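You operate a simulated robot arm through the tools that you are given. There is no shell and no other tool. Be economical: measure what you need, move in short steps, check, and stop when the job is done.

The job below is to be done with a simulated robot arm. You get a single attempt, and the scene is never put back.

Task
Run the teal square module in the blue holder of the tester.
Fine: push the holder back in, then switch the tester on and start it; let the run finish.

Only the result counts: the job must be done as asked and must still hold three seconds after the hand-in. Knocking over, shifting, dropping, spilling or breaking anything else fails it.

Robot
A 6-joint arm with a two-finger parallel gripper, fixed in place. Base frame: the origin is at the foot of the arm, x ahead of it, y to its left, z up; the work surface is at about z = 750. Readings come in mm, rad, newtons and seconds.
With the tool pointing down near the work surface it reaches from about 300 to 700 mm from the base axis. Its first joint turns from -2.897 to 2.897 rad. Payload 4.1 kg.
Tool frame: the origin (TCP) lies between the finger pads and is the grasp point; the fingertips stand 23 mm ahead of it; z points along the fingers, y is the line along which they close. Largest opening 94 mm; finger width 38, thickness 10; the body of the gripper, 54 by 96 mm, starts 39 mm behind the TCP.
Orientation is that of the tool frame in the base frame, as a unit quaternion [x, y, z, w]. With the fingers straight down and closing along the base's y, the tool's x points along the base's -x, its y along +y and its z along -z.

Tools
- The arm moves only by the tool nudge_tool. Its argument "moves" is text: rows parted by semicolons, each of 7 numbers parted by spaces: the turn, a rotation vector about the tool's x, y, z in rad, then the shift along the tool's x, y, z in m, then the opening, from 0 (shut) to 1 (fully open). In form: rx ry rz x y z jaw; .... A call has 1 to 8 rows; each row is the pose to reach, as a shift and turn from the pose commanded when the call began, along the tool's axes at that moment. A row lasts 0.2 s, in which the tool goes at most 50 mm and 0.15 rad; a call with a longer step from one row to the next is refused whole, and so is a gripper value outside its range. Where a pose cannot be reached the arm comes as near as it can. A force on the tool above 80 N (or 10 N above the force at the start of the call, whichever is more), or a blocked arm, ends the call early, and 0.2 s more pass. The fingers move at their own pace (about 45 mm/s each) and stop on an object; they squeeze with about 40 N. The grip force told is the motor's: it shows also when the fingers shut on nothing. Time passes only in rows, and 0.2 s behind the last, so rows that repeat a pose let the fingers close. The reply holds the time, the measured pose of the TCP, the force on the tool along the base axes, the opening and the grip force, in the units named above and with some noise, and new pictures: "show" is both (left out), scene, wrist or none.
- Cameras (640 x 400 px; columns grow to the right, rows downward): "scene" is fixed at [48.6, 648.7, 1766.3]; the picture's right is [-0.72, -0.69, 0.00], its down [-0.41, 0.44, -0.80] and it looks along [0.55, -0.58, -0.60] (base axes); focal length 364 px, centre (320, 200). "wrist" rides on the gripper at [86, 16, -74] in the tool frame; the picture's right is [-0.18, 0.98, 0.00], its down [-0.58, -0.11, -0.81] and it looks along [-0.79, -0.15, 0.59] (tool axes); focal length 243 px, centre (320, 200).
- lift_body(by): slides the trunk up (or, below 0, down) by that many mm; the arm rides with it, the base frame stays. It gives what a move gives, with no picture.
- locate(camera, pixels): for up to 12 pixels [column, row] of the newest picture of that camera ("zoom" is the newest enlarged one), the place [x, y, z] in the base frame of the surface seen there, good to about 3 mm. It takes no simulated time.
- zoom(camera, box): a new picture of the part [left, top, right, bottom] of that camera's present view, enlarged. It takes no simulated time.
- finish_job(): hands the job in; it is judged then, once.

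Keep the steps short. Do not move on a guess: measure, check each grasp and each placing, and mend mistakes. In all there are 80 turns and 170 pictures (those below and enlarged ones count). Leave the gripper open and the arm clear of the work at the hand-in unless told otherwise, and finish with a single line.

The tools are called as name(argument=value, ...) on one line, values as JSON. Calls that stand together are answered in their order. nudge_tool: Moves the arm, as the interface text tells. Its arguments: {"type":"object","properties":{"moves":{"type":"string"},"show":{"type":"string","enum":["both","scene","wrist","none"]}},"required":["moves"]} The other tools are called the same way: lift_body (by) slides the trunk up or down; locate (camera, pixels) gives the place of the surface under pixels of a picture; zoom (camera, box) takes an enlarged picture of a part of a camera's view; finish_job () hands the job in.

At the start:

```text
t: 0.0
ee_pos: [298.4, 12.4, 1384.0]
tcp_rot: [0.0, 1.0, 0.0, 0.0]
wrist_force: [-1.1, -0.4, -0.3]
finger_gap: 93.7
finger_force: 0.1
trunk travel left (down, up): [-515.0, 75.0]
```

scene: 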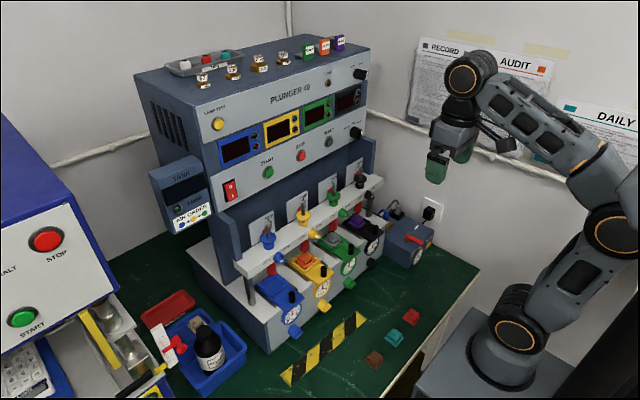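
wrist: 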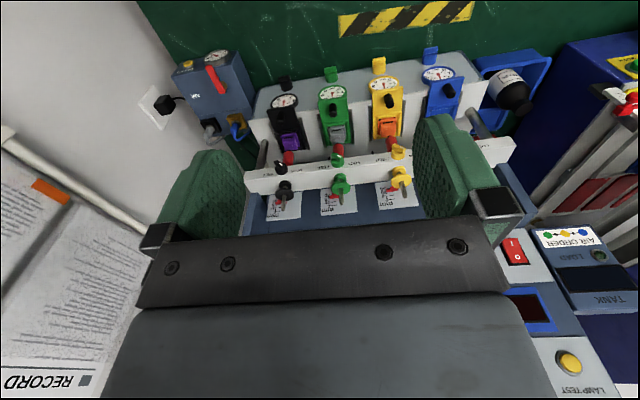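

I see the tester with four holders and loose modules on the bench; I'll zoom in on the details first.

zoom(camera="scene", box=[190, 170, 430, 320])

zoom(camera="scene", box=[140, 30, 400, 200])

zoom(camera="scene", box=[240, 280, 440, 400])

zoom(camera="scene", box=[140, 150, 260, 240])

zoom(camera="scene", box=[340, 180, 460, 280])

zoom(camera="scene", box=[230, 220, 330, 350])

```text
2.67 times, centred on (310, 245) of scene
```

zoom: 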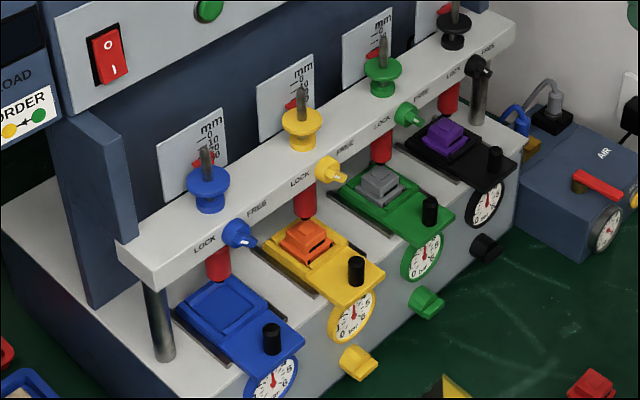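

```text
2.35 times, centred on (270, 115) of scene
```

zoom: 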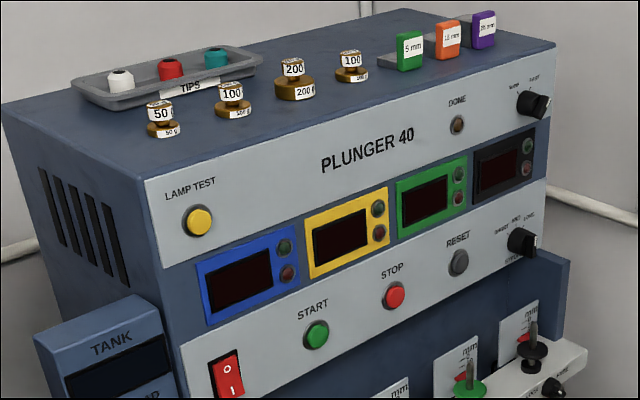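

```text
3.20 times, centred on (340, 340) of scene
```

zoom: 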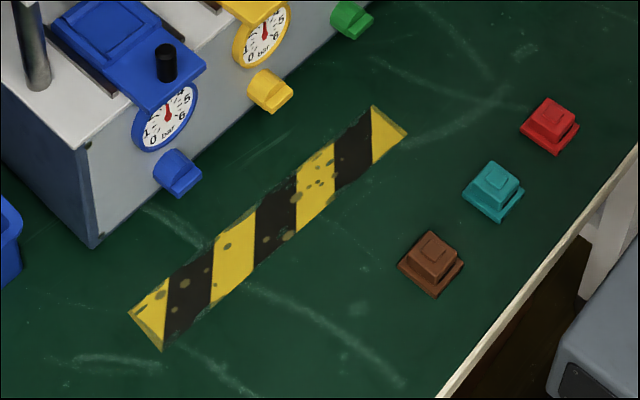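

```text
4.44 times, centred on (200, 195) of scene
```

zoom: 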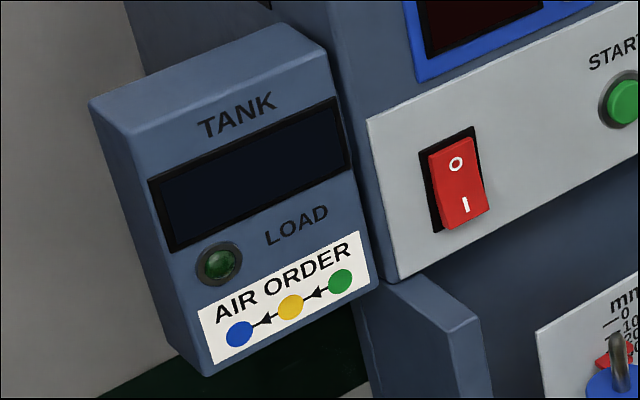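

```text
4.00 times, centred on (400, 230) of scene
```

zoom: 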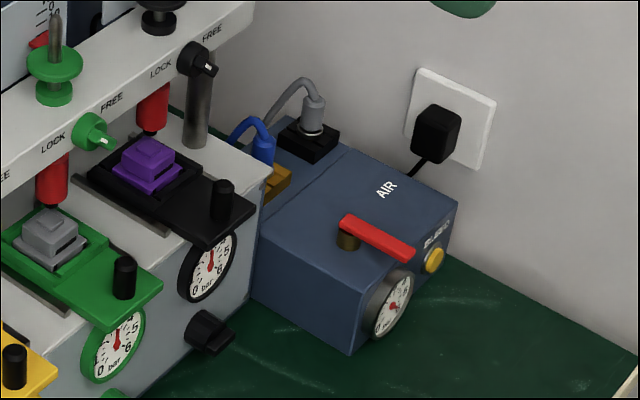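

```text
3.08 times, centred on (280, 285) of scene
```

zoom: 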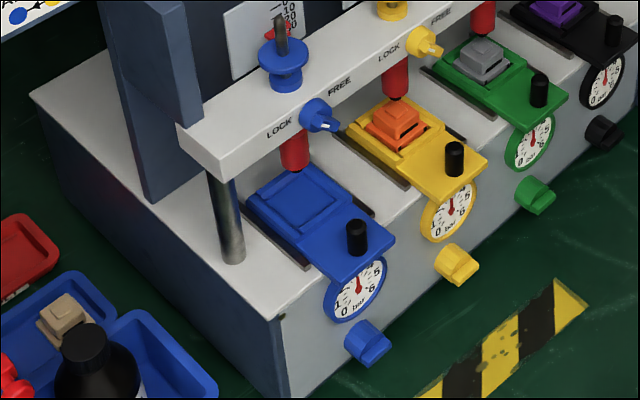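

Blue holder is empty, teal module lies on the bench. Now I'll measure the places of interest.

locate(camera="scene", pixels=[[394, 337], [388, 341], [291, 282], [293, 297], [278, 287], [268, 171], [229, 189], [228, 183], [230, 196], [324, 270], [301, 156], [276, 279]])

locate(camera="zoom", pixels=[[290, 205], [330, 185], [250, 200], [300, 240], [355, 230], [358, 250], [330, 270], [390, 240], [295, 155], [320, 112], [225, 250], [455, 155]])

```text
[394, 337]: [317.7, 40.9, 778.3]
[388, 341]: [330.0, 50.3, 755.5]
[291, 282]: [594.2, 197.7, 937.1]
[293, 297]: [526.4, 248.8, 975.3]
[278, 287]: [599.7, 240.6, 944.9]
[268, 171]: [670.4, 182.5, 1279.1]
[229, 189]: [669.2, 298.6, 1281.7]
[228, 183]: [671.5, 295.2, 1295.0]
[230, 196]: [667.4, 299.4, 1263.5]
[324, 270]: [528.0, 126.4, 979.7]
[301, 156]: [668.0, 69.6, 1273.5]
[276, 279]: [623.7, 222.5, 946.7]
```

```text
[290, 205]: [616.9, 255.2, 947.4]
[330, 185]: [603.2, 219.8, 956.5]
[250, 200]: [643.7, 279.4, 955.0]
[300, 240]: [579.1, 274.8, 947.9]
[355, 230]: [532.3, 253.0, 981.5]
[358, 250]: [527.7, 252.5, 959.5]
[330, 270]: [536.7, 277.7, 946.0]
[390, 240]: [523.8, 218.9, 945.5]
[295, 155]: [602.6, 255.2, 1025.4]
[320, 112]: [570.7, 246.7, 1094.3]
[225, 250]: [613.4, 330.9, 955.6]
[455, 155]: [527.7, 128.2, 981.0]
```

Module spots and holder are measured. I'll look closer at knobs, dials and the lock bar before moving.

zoom(camera="scene", box=[340, 50, 380, 75])

zoom(camera="scene", box=[320, 115, 370, 146])

zoom(camera="scene", box=[255, 230, 335, 280])

zoom(camera="wrist", box=[240, 50, 520, 225])

zoom(camera="scene", box=[355, 300, 435, 375])

locate(camera="zoom", pixels=[[270, 180], [310, 150], [250, 230], [290, 270], [370, 225], [310, 235], [335, 195], [450, 80], [230, 320], [420, 290]])

```text
16.00 times, centred on (360, 62) of scene
```

zoom: 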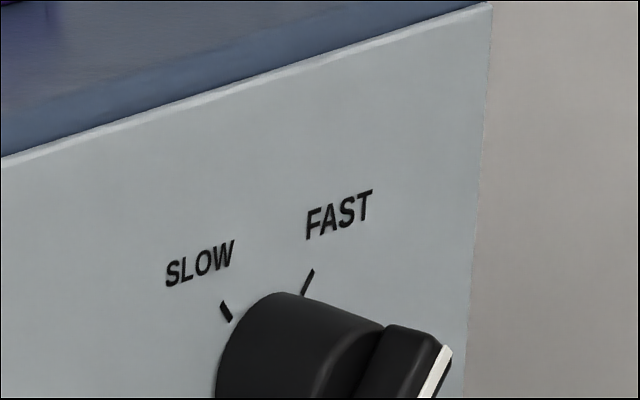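

```text
12.80 times, centred on (345, 130) of scene
```

zoom: 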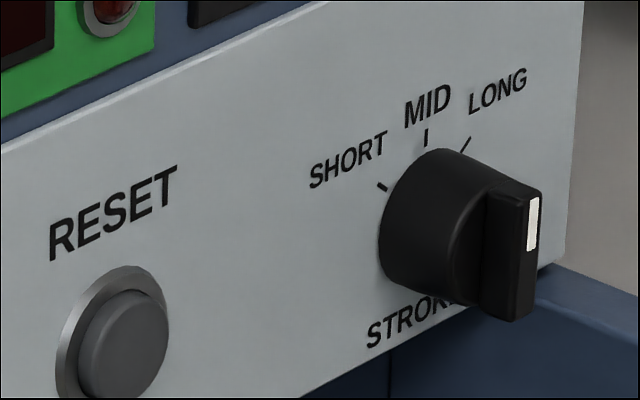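

```text
8.00 times, centred on (295, 255) of scene
```

zoom: 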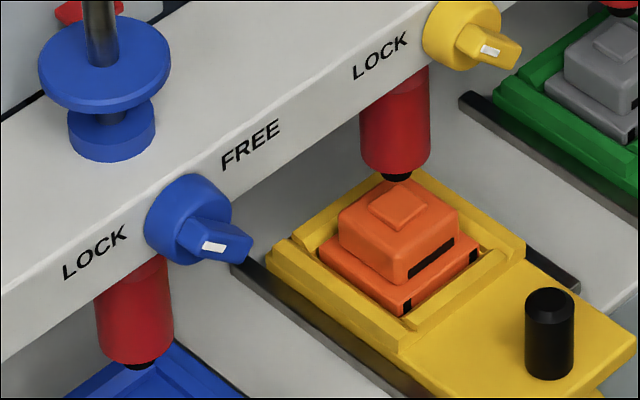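

```text
2.29 times, centred on (380, 138) of wrist
```

zoom: 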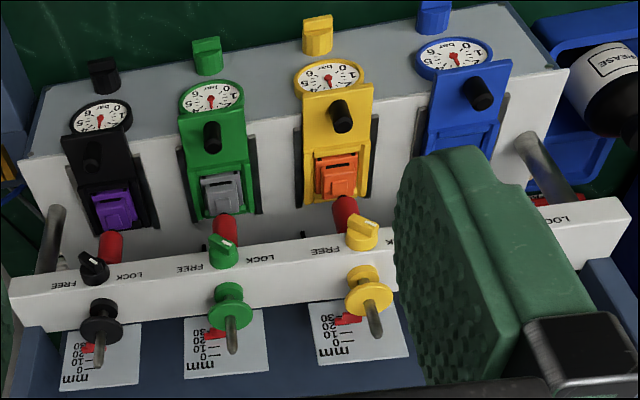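

```text
5.33 times, centred on (395, 338) of scene
```

zoom: 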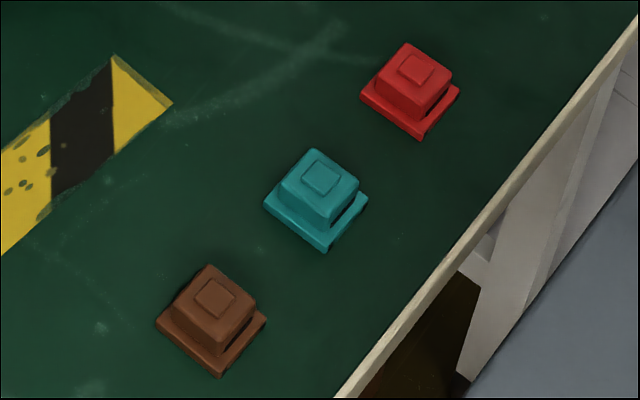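

```text
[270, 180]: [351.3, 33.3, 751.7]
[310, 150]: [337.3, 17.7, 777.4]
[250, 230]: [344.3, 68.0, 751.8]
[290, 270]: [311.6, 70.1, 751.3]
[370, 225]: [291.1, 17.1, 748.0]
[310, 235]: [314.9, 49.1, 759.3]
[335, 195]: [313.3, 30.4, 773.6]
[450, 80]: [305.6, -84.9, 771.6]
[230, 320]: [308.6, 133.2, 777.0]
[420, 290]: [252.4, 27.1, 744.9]
```

Next I'll measure the yellow/orange pocket and plungers to see whether the holders are out or in.

zoom(camera="scene", box=[235, 240, 315, 290])

locate(camera="zoom", pixels=[[300, 160], [300, 200], [290, 240], [300, 282], [330, 300], [230, 310], [300, 380], [380, 300], [440, 330], [460, 335], [360, 120], [390, 165]])

zoom(camera="scene", box=[275, 230, 355, 280])

locate(camera="zoom", pixels=[[235, 125], [235, 180], [235, 210], [180, 230], [220, 330], [130, 250], [240, 168], [365, 225], [340, 25], [380, 50]])

```text
8.00 times, centred on (275, 265) of scene
```

zoom: 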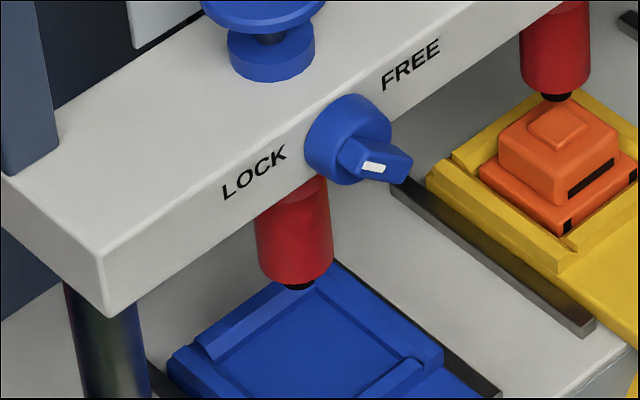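

```text
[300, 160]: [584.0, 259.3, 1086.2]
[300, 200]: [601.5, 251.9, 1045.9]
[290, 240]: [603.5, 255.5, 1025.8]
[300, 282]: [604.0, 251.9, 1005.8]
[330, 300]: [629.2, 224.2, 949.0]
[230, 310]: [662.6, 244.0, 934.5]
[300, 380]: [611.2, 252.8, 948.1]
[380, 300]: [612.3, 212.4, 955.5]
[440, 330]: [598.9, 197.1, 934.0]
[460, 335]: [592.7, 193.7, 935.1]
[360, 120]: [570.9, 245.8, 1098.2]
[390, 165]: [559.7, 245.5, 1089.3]
```

```text
8.00 times, centred on (315, 255) of scene
```

zoom: 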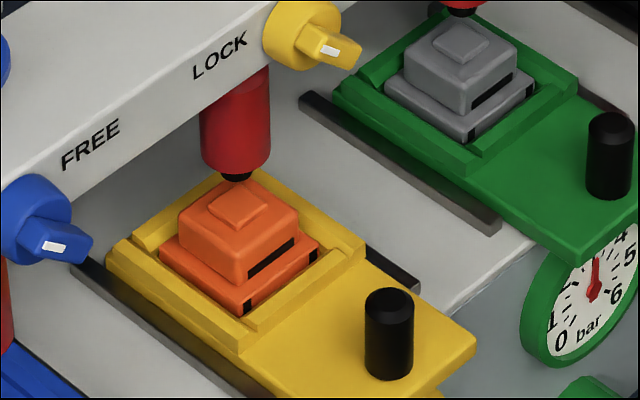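

```text
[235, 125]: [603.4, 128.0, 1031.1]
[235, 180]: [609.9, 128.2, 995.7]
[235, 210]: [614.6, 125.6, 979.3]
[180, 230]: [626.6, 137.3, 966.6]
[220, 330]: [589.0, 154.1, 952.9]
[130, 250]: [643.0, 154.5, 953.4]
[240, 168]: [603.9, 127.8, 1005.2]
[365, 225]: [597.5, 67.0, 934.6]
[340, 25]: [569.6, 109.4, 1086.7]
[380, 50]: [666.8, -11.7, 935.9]
```

Orange module sits directly under its plunger at x≈614, so the holders are all in. The blue one has to come out by its black handle at (530, 252, 945–982). I'll slant the tool 0.6 rad forward to clear the bar knob, and lower the trunk.

nudge_tool(moves="0 -0.15 0 0 0 0 1; 0 -0.3 0 0 0 0 1; 0 -0.45 0 0 0 0 1; 0 -0.6 0 0 0 0 1", show="none")

lift_body(by=-300)

```text
t: 1.0
ee_pos: [297.8, 12.1, 1384.5]
tcp_rot: [0.0, 0.955, 0.0, 0.297]
wrist_force: [-0.1, 0.3, -0.2]
finger_gap: 94.0
finger_force: 0.0
trunk travel left (down, up): [-515.0, 75.0]
```

```text
t: 2.7
ee_pos: [295.9, 12.0, 1078.0]
tcp_rot: [-0.007, 0.996, -0.017, 0.089]
wrist_force: [0.5, -0.2, 0.1]
finger_gap: 94.0
finger_force: 0.0
trunk travel left (down, up): [-354.0, 236.0]
stopped: the arm was blocked; the commanded pose is now the measured one
```

The trunk stopped after 161 mm and the tool tilted, so something blocked it. I'll look without moving.

nudge_tool(moves="0 0 0 0 0 0 1")

```text
t: 3.1
ee_pos: [297.1, 13.2, 1076.0]
tcp_rot: [-0.007, 0.996, -0.017, 0.091]
wrist_force: [-0.3, 0.0, 0.4]
finger_gap: 94.2
finger_force: 0.0
trunk travel left (down, up): [-354.0, 236.0]
```

scene: 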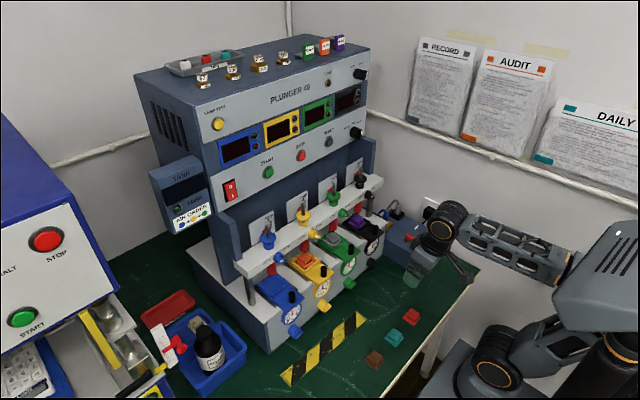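
wrist: 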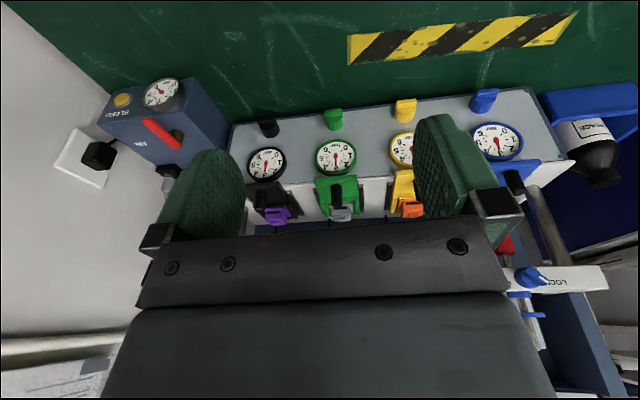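

Nothing was touched on the bench, and the arm links seem to have been what limited it. Now I'll swing to a point in front of the blue holder (430, 252, 1030) and restore the 0.6 rad slant.

nudge_tool(moves="-0.005 -0.07 0.004 -0.0211 0.0398 0.0103 1; -0.009 -0.14 0.008 -0.0423 0.0797 0.0205 1; -0.014 -0.21 0.012 -0.0634 0.1195 0.0308 1; -0.019 -0.28 0.016 -0.0845 0.1593 0.0411 1; -0.023 -0.35 0.02 -0.1057 0.1992 0.0513 1; -0.028 -0.421 0.0236 -0.1268 0.239 0.0616 1; -0.028 -0.421 0.0236 -0.1268 0.239 0.0616 1")

```text
t: 4.7
ee_pos: [433.6, 254.1, 1041.6]
tcp_rot: [0.002, 0.951, -0.001, 0.309]
wrist_force: [1.4, 0.7, 0.1]
finger_gap: 93.7
finger_force: 0.0
trunk travel left (down, up): [-354.0, 236.0]
```

scene: 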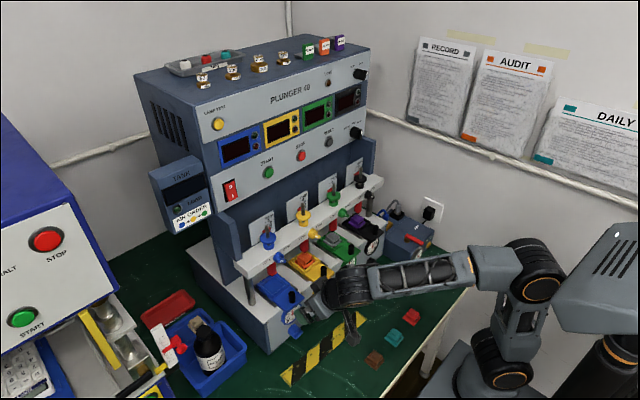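
wrist: 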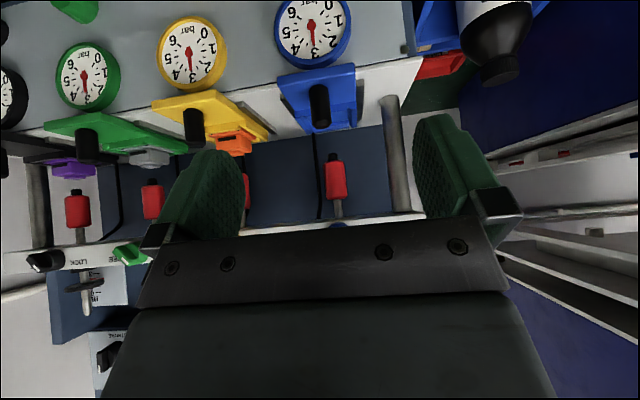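

Works: the peg is at about (320,105) in the wrist view. I'll measure it and the lock knobs.

locate(camera="wrist", pixels=[[320, 90], [320, 105], [320, 122], [313, 105], [327, 105], [336, 180], [330, 72], [300, 118], [346, 118]])

zoom(camera="wrist", box=[240, 50, 440, 230])

zoom(camera="scene", box=[265, 260, 345, 320])

```text
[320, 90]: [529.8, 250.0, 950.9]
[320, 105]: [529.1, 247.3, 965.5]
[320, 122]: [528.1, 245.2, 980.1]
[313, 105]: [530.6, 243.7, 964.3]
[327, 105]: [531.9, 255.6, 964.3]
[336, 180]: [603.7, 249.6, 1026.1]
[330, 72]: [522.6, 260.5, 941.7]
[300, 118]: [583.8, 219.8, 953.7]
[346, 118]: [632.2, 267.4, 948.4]
```

```text
2.22 times, centred on (340, 140) of wrist
```

zoom: 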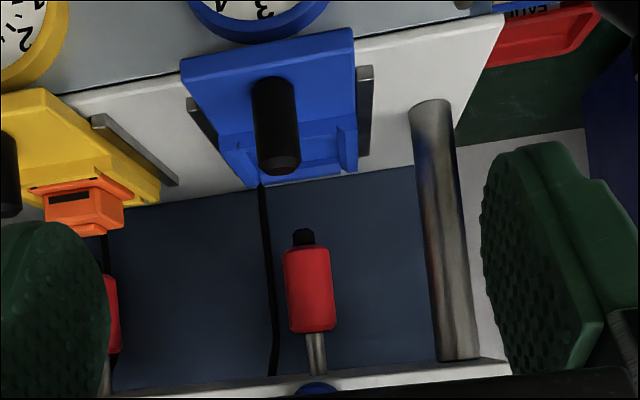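

```text
6.67 times, centred on (305, 290) of scene
```

zoom: 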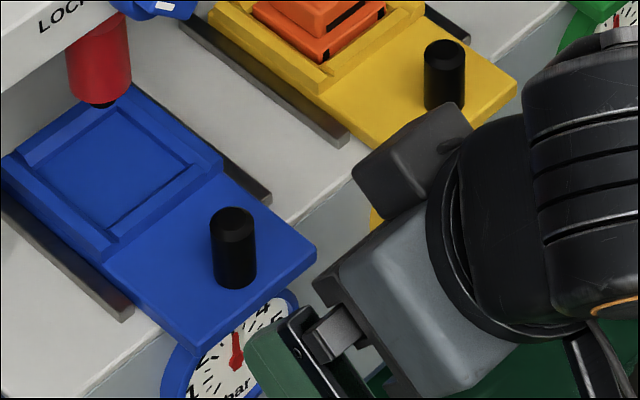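

The peg is centred at about (535, 249), z 945–982. I'll approach part way first with open fingers and check the tracking.

nudge_tool(moves="0 0 0 -0.015 -0.0025 0.033 1; 0 0 0 -0.030 -0.005 0.066 1; 0 0 0 -0.030 -0.005 0.066 1", show="none")

```text
t: 5.5
ee_pos: [497.5, 247.2, 1003.5]
tcp_rot: [0.0, 0.952, 0.0, 0.307]
wrist_force: [0.6, 0.7, 0.3]
finger_gap: 93.8
finger_force: 0.0
trunk travel left (down, up): [-354.0, 236.0]
```

Tracking is good. Final approach to the peg, then close.

nudge_tool(moves="0 0 0 -0.008 0.001 0.020 1; 0 0 0 -0.0165 0.002 0.041 1; 0 0 0 -0.0165 0.002 0.041 1; 0 0 0 -0.0165 0.002 0.041 0; 0 0 0 -0.0165 0.002 0.041 0; 0 0 0 -0.0165 0.002 0.041 0; 0 0 0 -0.0165 0.002 0.041 0; 0 0 0 -0.0165 0.002 0.041 0")

```text
t: 7.3
ee_pos: [532.5, 247.1, 981.1]
tcp_rot: [0.002, 0.951, -0.001, 0.308]
wrist_force: [-0.9, -4.1, 1.1]
finger_gap: 17.6
finger_force: 35.6
trunk travel left (down, up): [-354.0, 236.0]
```

scene: 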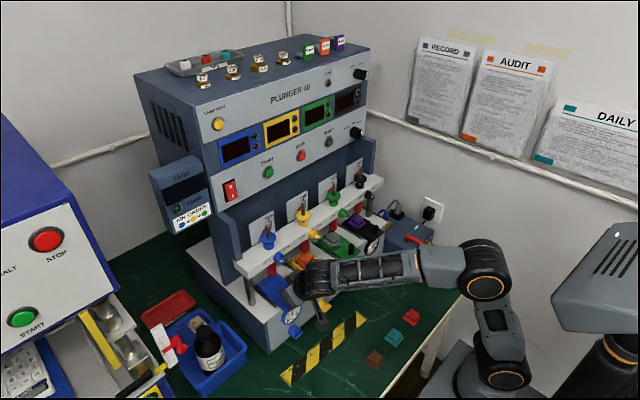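
wrist: 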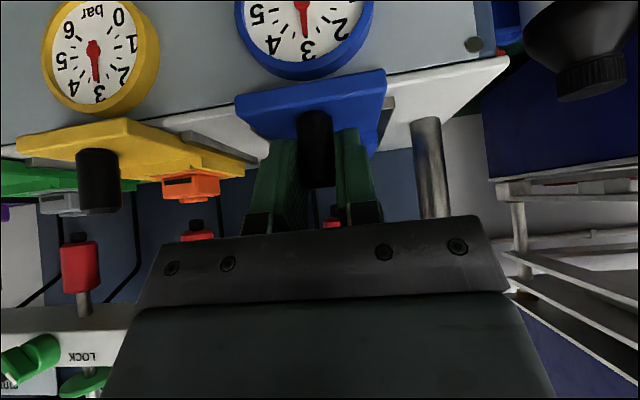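

Peg is gripped (gap 17.6 mm). Pull straight toward -x in small steps, first 60 mm.

nudge_tool(moves="0 0 0 0.0081 0.001 -0.0058 0; 0 0 0 0.0162 0.001 -0.0117 0; 0 0 0 0.0244 0.001 -0.0175 0; 0 0 0 0.0325 0.001 -0.0233 0; 0 0 0 0.0406 0.001 -0.0291 0; 0 0 0 0.0487 0.001 -0.035 0; 0 0 0 0.0487 0.001 -0.035 0")

```text
t: 8.9
ee_pos: [473.7, 246.9, 980.2]
tcp_rot: [0.002, 0.951, 0.0, 0.308]
wrist_force: [-0.5, -20.9, 8.4]
finger_gap: 17.5
finger_force: 45.0
trunk travel left (down, up): [-354.0, 236.0]
```

scene: 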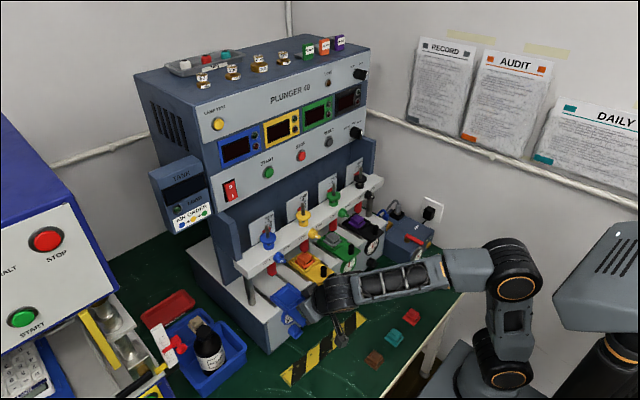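
wrist: 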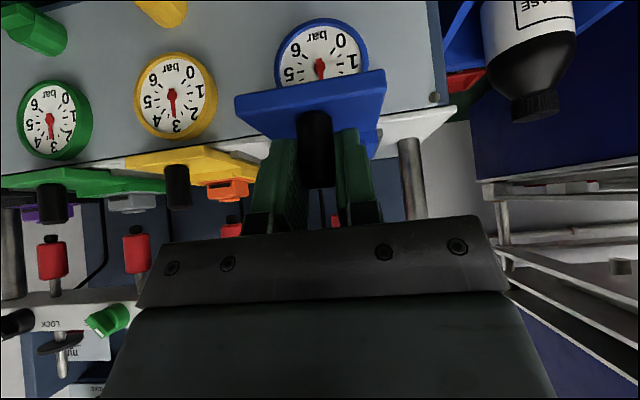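

Holder slid 59 mm; there's a 21 N side force, so I'll ease y by -3 mm and continue pulling 40 mm more, watching for the stop.

nudge_tool(moves="0 0 0 0 -0.003 0 0; 0 0 0 0.0081 -0.003 -0.0058 0; 0 0 0 0.0162 -0.003 -0.0117 0; 0 0 0 0.0244 -0.003 -0.0175 0; 0 0 0 0.0325 -0.003 -0.0233 0; 0 0 0 0.0325 -0.003 -0.0233 0")

```text
t: 10.3
ee_pos: [434.0, 248.1, 980.5]
tcp_rot: [0.0, 0.951, 0.002, 0.311]
wrist_force: [12.3, 9.3, 23.8]
finger_gap: 17.4
finger_force: 45.2
trunk travel left (down, up): [-354.0, 236.0]
```

scene: 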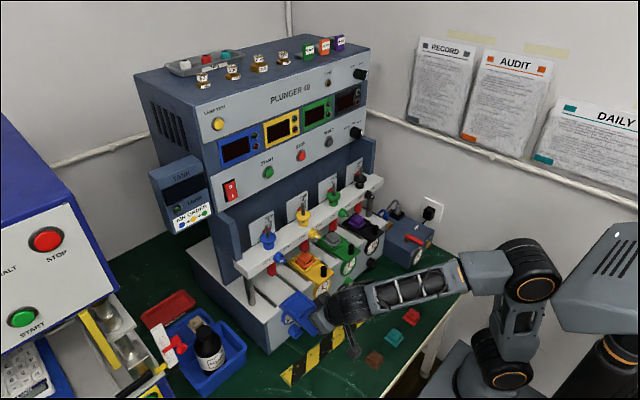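
wrist: 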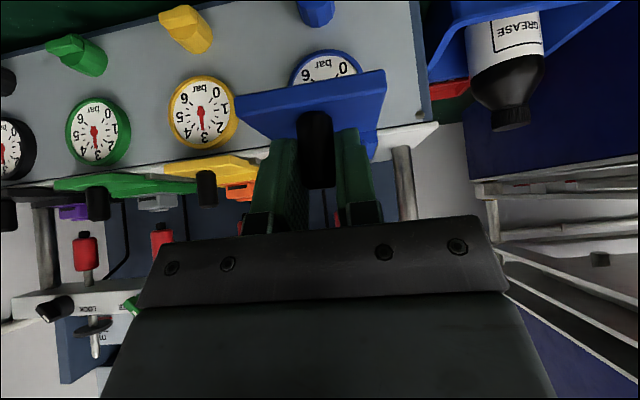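

Now 98 mm out with rising force, so it's likely near its stop; that's enough. Open and back off along the tool axis.

nudge_tool(moves="0 0 0 -0.001 0 0 0; 0 0 0 -0.001 0 0 1; 0 0 0 -0.001 0 0 1; 0 0 0 -0.001 0 0 1; 0 0 0 -0.001 0 0 1; 0 0 0 0 0 -0.03 1; 0 0 0 0 0 -0.07 1; 0 0 0 0 0 -0.11 1")

```text
t: 12.1
ee_pos: [371.4, 245.0, 1069.2]
tcp_rot: [0.002, 0.952, -0.001, 0.307]
wrist_force: [0.5, 0.5, -0.1]
finger_gap: 93.7
finger_force: 0.1
trunk travel left (down, up): [-354.0, 236.0]
```

scene: 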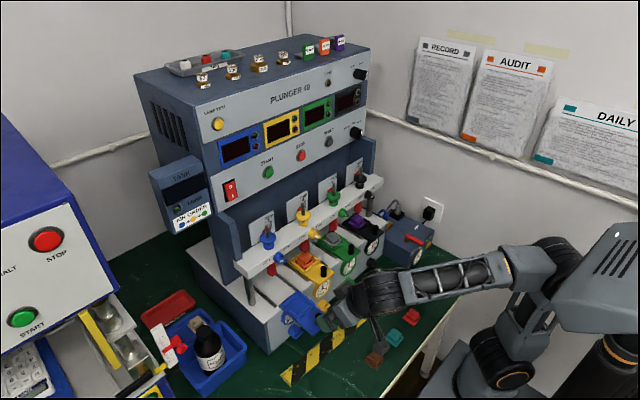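
wrist: 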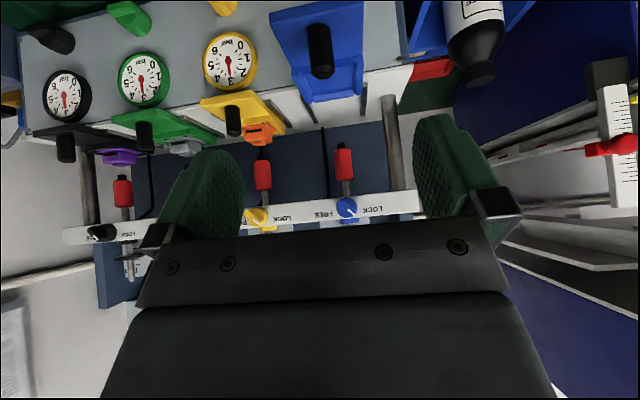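

Holder is out. Measure the pocket and the bar knob from here.

zoom(camera="wrist", box=[250, 0, 410, 100])

zoom(camera="wrist", box=[235, 185, 395, 235])

locate(camera="wrist", pixels=[[304, 75], [303, 95], [360, 72], [361, 90], [330, 80], [333, 94], [320, 70], [347, 208], [385, 205], [352, 214], [343, 160]])

zoom(camera="scene", box=[260, 270, 340, 330])

```text
4.00 times, centred on (330, 50) of wrist
```

zoom: 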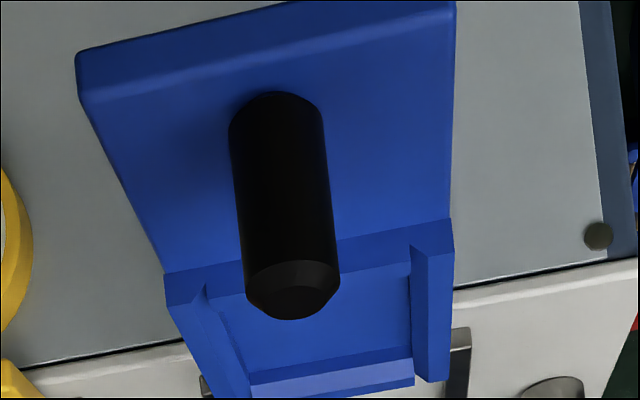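

```text
4.00 times, centred on (315, 210) of wrist
```

zoom: 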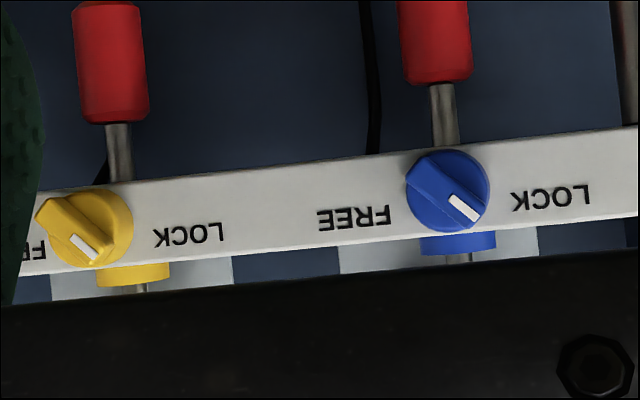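

```text
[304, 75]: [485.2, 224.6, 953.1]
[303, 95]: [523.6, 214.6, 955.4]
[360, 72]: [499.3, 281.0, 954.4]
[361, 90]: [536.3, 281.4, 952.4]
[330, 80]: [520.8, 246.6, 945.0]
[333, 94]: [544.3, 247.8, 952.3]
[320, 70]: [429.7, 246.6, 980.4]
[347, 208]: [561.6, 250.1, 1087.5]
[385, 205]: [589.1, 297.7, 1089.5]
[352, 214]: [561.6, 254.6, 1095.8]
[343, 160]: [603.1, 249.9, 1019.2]
```

```text
6.67 times, centred on (300, 300) of scene
```

zoom: 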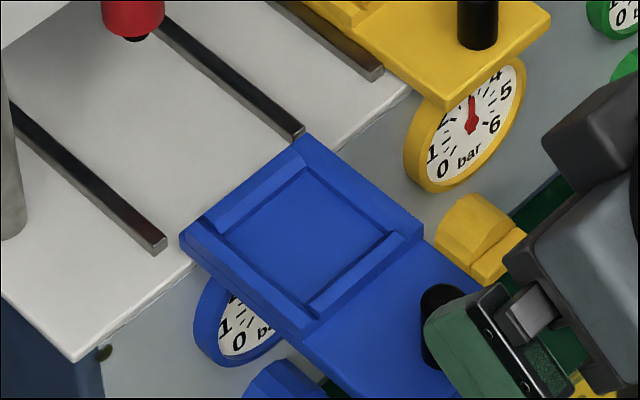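

I'll measure pocket floor corners in this zoom, and the teal module again.

locate(camera="zoom", pixels=[[228, 232], [302, 175], [388, 235], [312, 296], [310, 235], [215, 225], [302, 160], [405, 235], [310, 310], [185, 240], [300, 140], [305, 330]])

zoom(camera="scene", box=[365, 315, 425, 365])

locate(camera="zoom", pixels=[[312, 110], [230, 230], [330, 300], [425, 200], [305, 170], [330, 150], [300, 210], [320, 255], [400, 215]])

```text
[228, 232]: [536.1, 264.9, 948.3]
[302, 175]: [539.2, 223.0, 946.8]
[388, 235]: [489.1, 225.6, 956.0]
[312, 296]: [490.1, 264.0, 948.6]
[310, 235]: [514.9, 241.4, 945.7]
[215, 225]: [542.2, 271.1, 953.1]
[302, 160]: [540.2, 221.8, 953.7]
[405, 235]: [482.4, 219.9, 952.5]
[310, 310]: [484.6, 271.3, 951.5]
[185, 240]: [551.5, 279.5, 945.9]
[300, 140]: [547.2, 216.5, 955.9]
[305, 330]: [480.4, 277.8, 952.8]
```

```text
8.00 times, centred on (395, 340) of scene
```

zoom: 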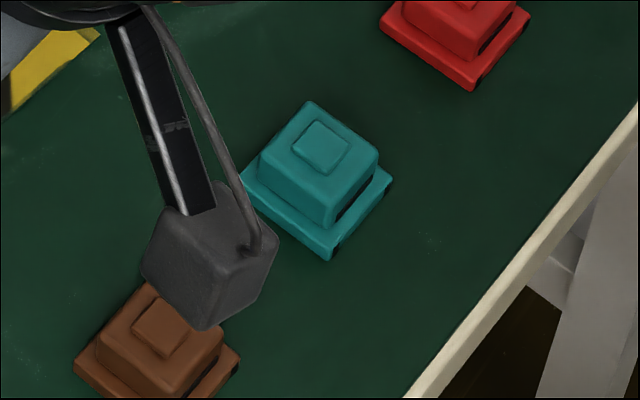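

```text
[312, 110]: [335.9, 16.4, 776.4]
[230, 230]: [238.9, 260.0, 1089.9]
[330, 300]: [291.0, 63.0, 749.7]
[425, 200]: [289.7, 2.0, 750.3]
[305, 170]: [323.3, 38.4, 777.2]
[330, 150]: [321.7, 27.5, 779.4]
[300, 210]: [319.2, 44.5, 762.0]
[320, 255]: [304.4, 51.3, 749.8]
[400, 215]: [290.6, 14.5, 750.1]
```

Pocket centre ≈ (515, 247.5), floor z≈946. The teal module is at about (321, 32), top z≈779. I'll go above it with the tool vertical.

nudge_tool(moves="0 0.1 0 0.0204 -0.035 0.0138 1; 0 0.2 0 0.0409 -0.07 0.0276 1; 0 0.3 0 0.0613 -0.105 0.0415 1; 0 0.4 0 0.0818 -0.14 0.0553 1; 0 0.5 0 0.1022 -0.175 0.0691 1; 0 0.624 0 0.1227 -0.21 0.0829 1; 0 0.624 0 0.1227 -0.21 0.0829 1")

```text
t: 13.7
ee_pos: [318.5, 34.2, 928.0]
tcp_rot: [0.001, 1.0, 0.001, 0.0]
wrist_force: [-0.8, 0.0, 0.1]
finger_gap: 94.2
finger_force: 0.0
trunk travel left (down, up): [-354.0, 236.0]
```

scene: 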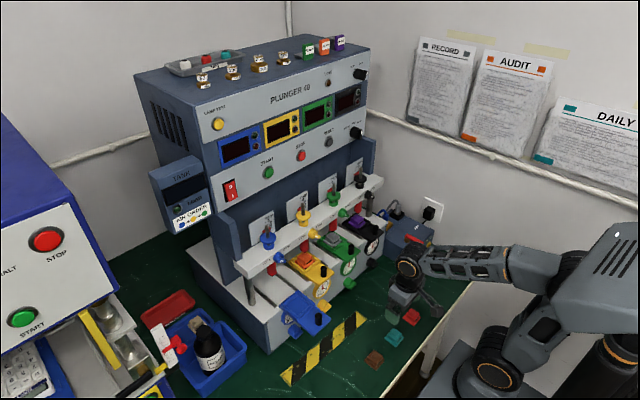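
wrist: 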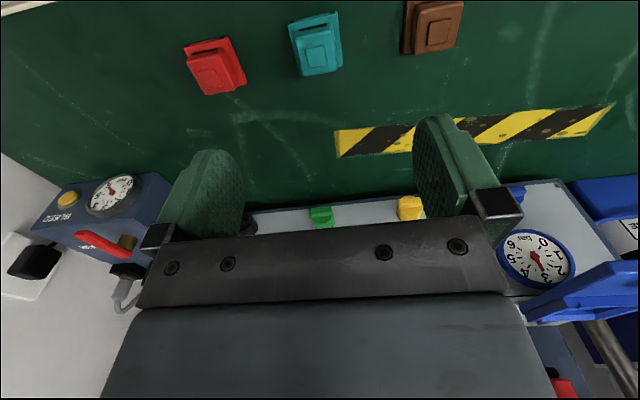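

Teal is at (316,45) in the wrist view. Measure its corners for centre and yaw.

zoom(camera="wrist", box=[270, 0, 366, 90])

locate(camera="wrist", pixels=[[289, 22], [336, 13], [342, 69], [300, 76], [301, 29], [331, 23], [306, 67], [338, 62], [316, 55]])

```text
4.44 times, centred on (318, 45) of wrist
```

zoom: 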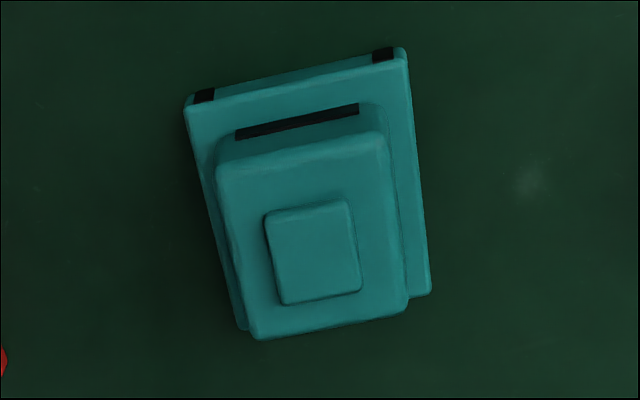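

```text
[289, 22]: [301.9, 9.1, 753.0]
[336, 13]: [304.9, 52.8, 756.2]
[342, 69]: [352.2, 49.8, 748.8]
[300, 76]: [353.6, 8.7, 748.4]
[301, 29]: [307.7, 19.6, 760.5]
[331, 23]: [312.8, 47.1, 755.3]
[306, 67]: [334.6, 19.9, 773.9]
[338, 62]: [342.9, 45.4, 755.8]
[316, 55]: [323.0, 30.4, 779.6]
```

locate(camera="zoom", pixels=[[225, 172], [382, 142], [402, 302], [262, 328], [192, 108], [402, 62], [426, 286], [272, 216], [344, 204], [356, 286], [286, 298]])

```text
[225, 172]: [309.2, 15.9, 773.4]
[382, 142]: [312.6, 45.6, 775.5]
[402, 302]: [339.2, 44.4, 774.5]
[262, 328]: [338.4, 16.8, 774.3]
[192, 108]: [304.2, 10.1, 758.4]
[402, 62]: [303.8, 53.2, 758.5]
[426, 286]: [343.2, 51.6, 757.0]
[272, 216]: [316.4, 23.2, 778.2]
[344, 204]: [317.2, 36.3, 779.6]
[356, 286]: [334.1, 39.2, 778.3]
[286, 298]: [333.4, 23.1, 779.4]
```

Teal: centre (325, 31), yaw ≈ 0, base 43 mm, cap 30 mm (z 758–775). Go down over it in two stages.

nudge_tool(moves="0 0 0 -0.0065 -0.0032 0.04 1; 0 0 0 -0.0065 -0.0032 0.08 1; 0 0 0 -0.0065 -0.0032 0.105 1; 0 0 0 -0.0065 -0.0032 0.105 1")

```text
t: 14.7
ee_pos: [323.9, 35.2, 825.5]
tcp_rot: [0.001, 1.0, 0.0, 0.001]
wrist_force: [0.1, -0.6, -1.0]
finger_gap: 94.1
finger_force: 0.1
trunk travel left (down, up): [-354.0, 236.0]
```

scene: 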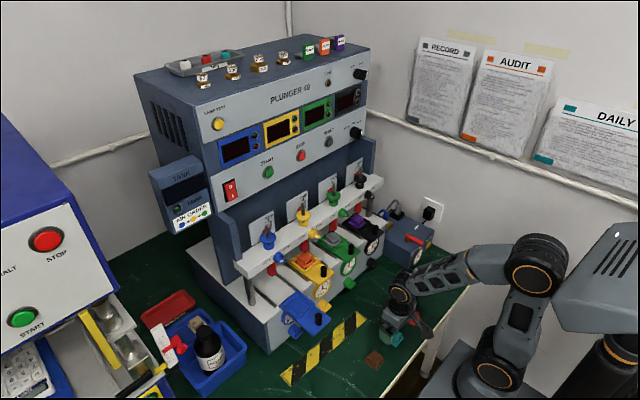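
wrist: 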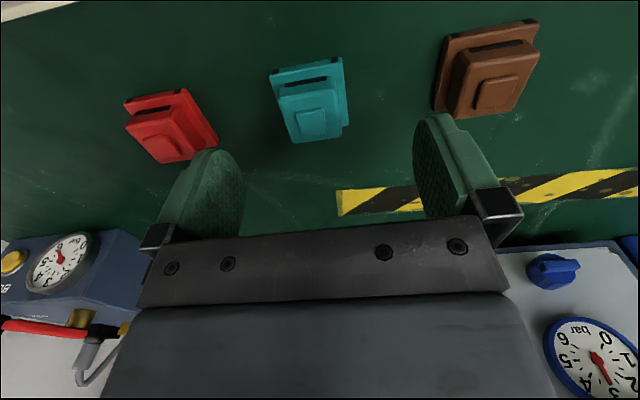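

zoom(camera="wrist", box=[250, 40, 370, 160])

nudge_tool(moves="0 0 0 0 0 0 1", show="none")

```text
3.33 times, centred on (310, 100) of wrist
```

zoom: 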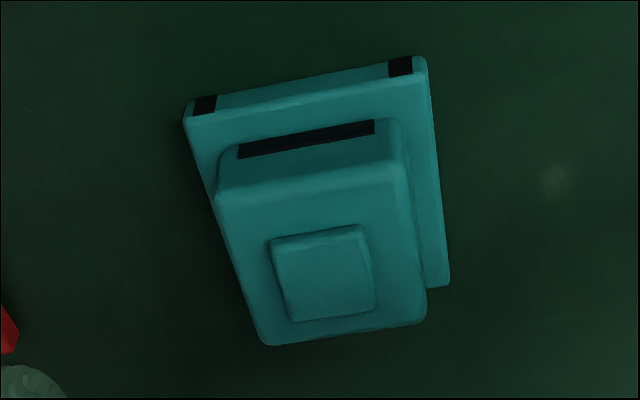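

```text
t: 15.1
ee_pos: [325.8, 34.1, 826.8]
tcp_rot: [0.001, 1.0, 0.0, 0.001]
wrist_force: [0.0, 0.6, -0.2]
finger_gap: 94.0
finger_force: 0.1
trunk travel left (down, up): [-354.0, 236.0]
```

locate(camera="zoom", pixels=[[222, 192], [400, 168], [422, 310], [268, 335], [190, 122], [424, 70], [446, 282], [276, 244], [364, 234], [370, 305], [292, 315]])

```text
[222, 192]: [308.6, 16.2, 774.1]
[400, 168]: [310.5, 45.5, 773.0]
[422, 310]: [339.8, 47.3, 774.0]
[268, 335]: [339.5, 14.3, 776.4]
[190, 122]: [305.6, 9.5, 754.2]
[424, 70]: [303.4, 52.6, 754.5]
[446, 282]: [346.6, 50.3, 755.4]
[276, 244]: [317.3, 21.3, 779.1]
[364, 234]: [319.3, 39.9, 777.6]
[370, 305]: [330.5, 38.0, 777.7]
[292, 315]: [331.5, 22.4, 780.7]
```

Centre confirmed at (324.6, 31). Shift y -3.5, descend 40 mm, and close.

nudge_tool(moves="0 0 0 0 -0.0035 0.02 1; 0 0 0 0 -0.0035 0.04 1; 0 0 0 0 -0.0035 0.04 1; 0 0 0 0 -0.0035 0.04 0; 0 0 0 0 -0.0035 0.04 0; 0 0 0 0 -0.0035 0.04 0; 0 0 0 0 -0.0035 0.04 0; 0 0 0 0 -0.0035 0.04 0")

```text
t: 16.9
ee_pos: [324.7, 29.7, 783.3]
tcp_rot: [0.0, 1.0, 0.001, 0.001]
wrist_force: [0.0, 0.5, 1.3]
finger_gap: 32.7
finger_force: 39.6
trunk travel left (down, up): [-354.0, 236.0]
```

scene: 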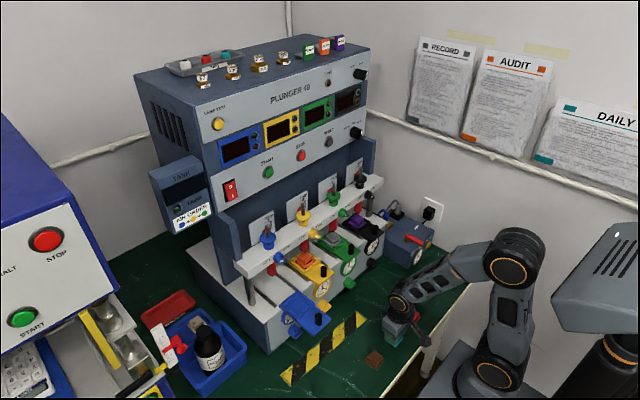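
wrist: 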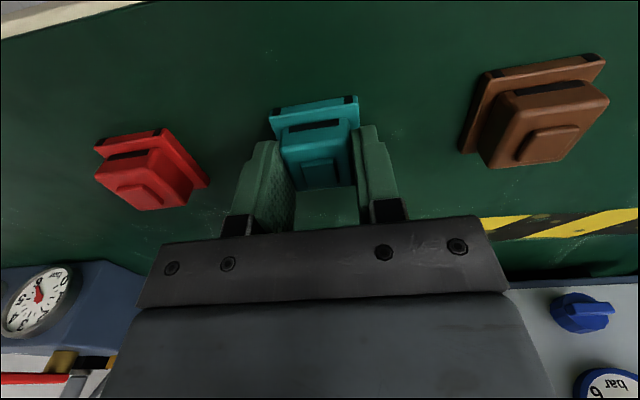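

Gripped (32.7 mm). Lift straight up 260 mm.

nudge_tool(moves="0 0 0 0 0 -0.03 0; 0 0 0 0 0 -0.075 0; 0 0 0 0 0 -0.12 0; 0 0 0 0 0 -0.165 0; 0 0 0 0 0 -0.21 0; 0 0 0 0 0 -0.26 0; 0 0 0 0 0 -0.26 0")

```text
t: 18.5
ee_pos: [324.6, 30.3, 1043.5]
tcp_rot: [0.001, 1.0, 0.0, 0.001]
wrist_force: [0.0, 0.5, 0.2]
finger_gap: 32.8
finger_force: 39.4
trunk travel left (down, up): [-354.0, 236.0]
```

scene: 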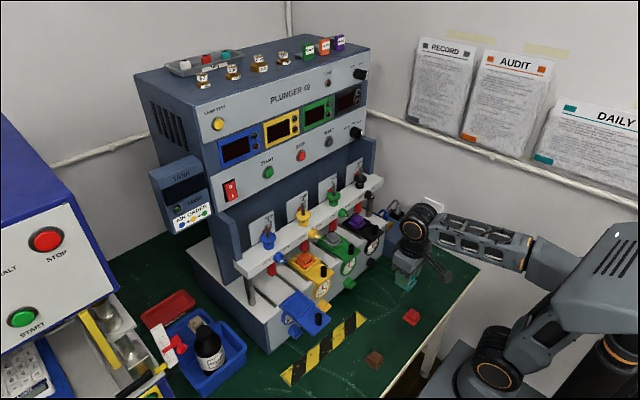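
wrist: 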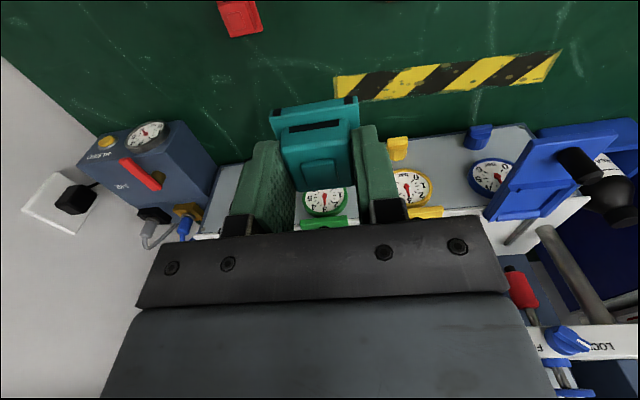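

Before going under the bar I'll check how wide the wrist is above the gripper, versus the knob tip at x≈561.

zoom(camera="scene", box=[380, 190, 480, 300])

locate(camera="zoom", pixels=[[160, 260], [140, 180], [165, 200], [150, 110], [190, 60], [240, 40], [120, 120], [110, 250], [260, 80], [130, 90], [150, 330], [160, 150]])

locate(camera="scene", pixels=[[281, 258], [283, 259], [285, 260], [287, 261], [286, 258], [280, 254]])

```text
3.64 times, centred on (430, 245) of scene
```

zoom: 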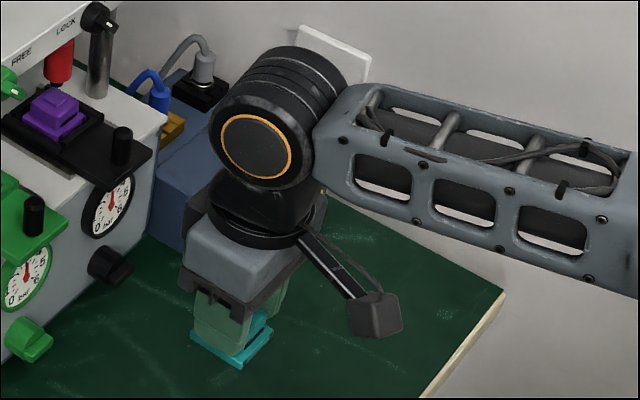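

```text
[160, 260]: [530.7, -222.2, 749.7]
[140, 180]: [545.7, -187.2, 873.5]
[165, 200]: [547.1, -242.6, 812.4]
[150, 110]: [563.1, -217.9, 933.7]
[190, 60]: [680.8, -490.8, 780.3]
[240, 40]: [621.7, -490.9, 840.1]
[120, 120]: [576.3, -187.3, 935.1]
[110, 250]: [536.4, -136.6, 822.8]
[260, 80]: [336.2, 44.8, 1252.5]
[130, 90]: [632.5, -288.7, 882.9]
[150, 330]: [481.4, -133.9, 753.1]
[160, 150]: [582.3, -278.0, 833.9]
```

```text
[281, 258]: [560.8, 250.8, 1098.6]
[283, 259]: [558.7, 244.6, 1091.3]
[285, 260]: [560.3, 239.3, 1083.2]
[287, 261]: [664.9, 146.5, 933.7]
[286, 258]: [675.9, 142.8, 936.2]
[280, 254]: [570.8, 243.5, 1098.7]
```

locate(camera="zoom", pixels=[[188, 265], [190, 240], [202, 212], [212, 225], [214, 195], [214, 130], [225, 95], [250, 60], [250, 150], [300, 215], [215, 250], [318, 200]])

```text
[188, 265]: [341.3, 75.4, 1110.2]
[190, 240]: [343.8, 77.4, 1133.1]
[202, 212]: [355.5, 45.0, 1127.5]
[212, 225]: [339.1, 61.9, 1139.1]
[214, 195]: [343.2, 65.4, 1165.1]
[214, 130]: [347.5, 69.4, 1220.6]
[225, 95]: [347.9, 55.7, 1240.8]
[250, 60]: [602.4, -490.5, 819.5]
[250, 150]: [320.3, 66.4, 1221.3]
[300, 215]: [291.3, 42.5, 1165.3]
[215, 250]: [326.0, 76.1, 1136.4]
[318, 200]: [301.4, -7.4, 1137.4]
```

Flange radius ≈40 mm would pass the knob by only ~5 mm, so I'll lean the tool 0.08 rad. First move to (480, 247.5, 1050) above the holder.

nudge_tool(moves="0 -0.013 0 -0.0259 0.0362 -0.002 0; 0 -0.026 0 -0.0518 0.0724 -0.003 0; 0 -0.04 0 -0.0777 0.1086 -0.004 0; 0 -0.053 0 -0.1036 0.1448 -0.005 0; 0 -0.066 0 -0.1295 0.181 -0.006 0; 0 -0.08 0 -0.1554 0.2172 -0.0065 0; 0 -0.08 0 -0.1554 0.2172 -0.0065 0")

```text
t: 20.1
ee_pos: [484.0, 248.5, 1050.2]
tcp_rot: [0.001, 0.999, 0.0, 0.04]
wrist_force: [-0.2, -0.2, -1.2]
finger_gap: 32.8
finger_force: 39.6
trunk travel left (down, up): [-354.0, 236.0]
```

scene: 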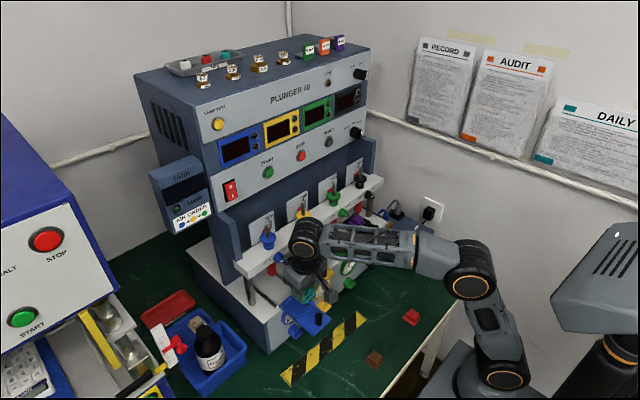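
wrist: 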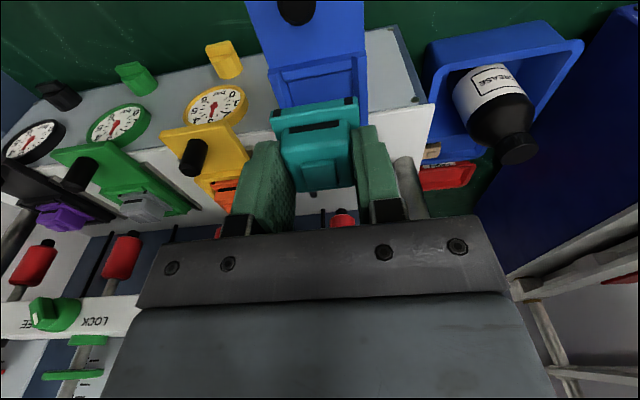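

Hovering before the pocket. Measure the pocket edges from the wrist view and module edges too.

zoom(camera="wrist", box=[230, 30, 390, 190])

zoom(camera="scene", box=[250, 210, 350, 330])

```text
2.50 times, centred on (310, 110) of wrist
```

zoom: 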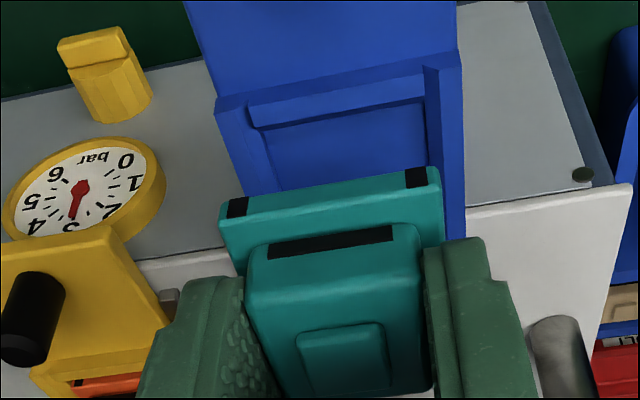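

```text
3.33 times, centred on (300, 270) of scene
```

zoom: 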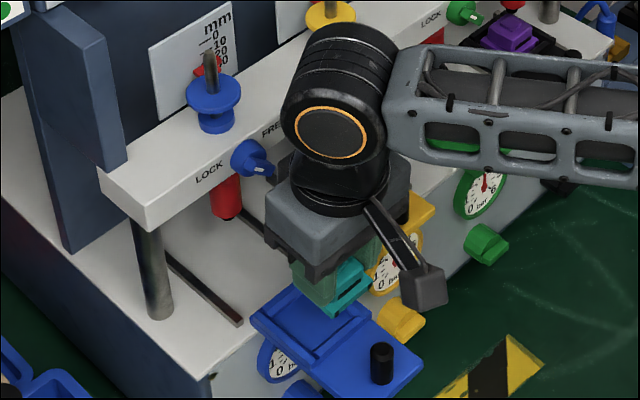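

locate(camera="wrist", pixels=[[280, 72], [352, 58], [278, 97], [365, 95], [289, 84], [353, 80], [322, 86], [318, 66], [272, 117], [357, 101], [316, 58], [288, 66]])

```text
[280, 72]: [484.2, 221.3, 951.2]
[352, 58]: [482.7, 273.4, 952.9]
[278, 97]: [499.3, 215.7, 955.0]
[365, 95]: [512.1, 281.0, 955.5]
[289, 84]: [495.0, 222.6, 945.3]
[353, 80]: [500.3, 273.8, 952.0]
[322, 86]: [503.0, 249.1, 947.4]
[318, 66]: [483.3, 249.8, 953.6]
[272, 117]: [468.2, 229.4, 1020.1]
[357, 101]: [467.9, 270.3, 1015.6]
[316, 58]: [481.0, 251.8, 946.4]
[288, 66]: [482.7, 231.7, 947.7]
```

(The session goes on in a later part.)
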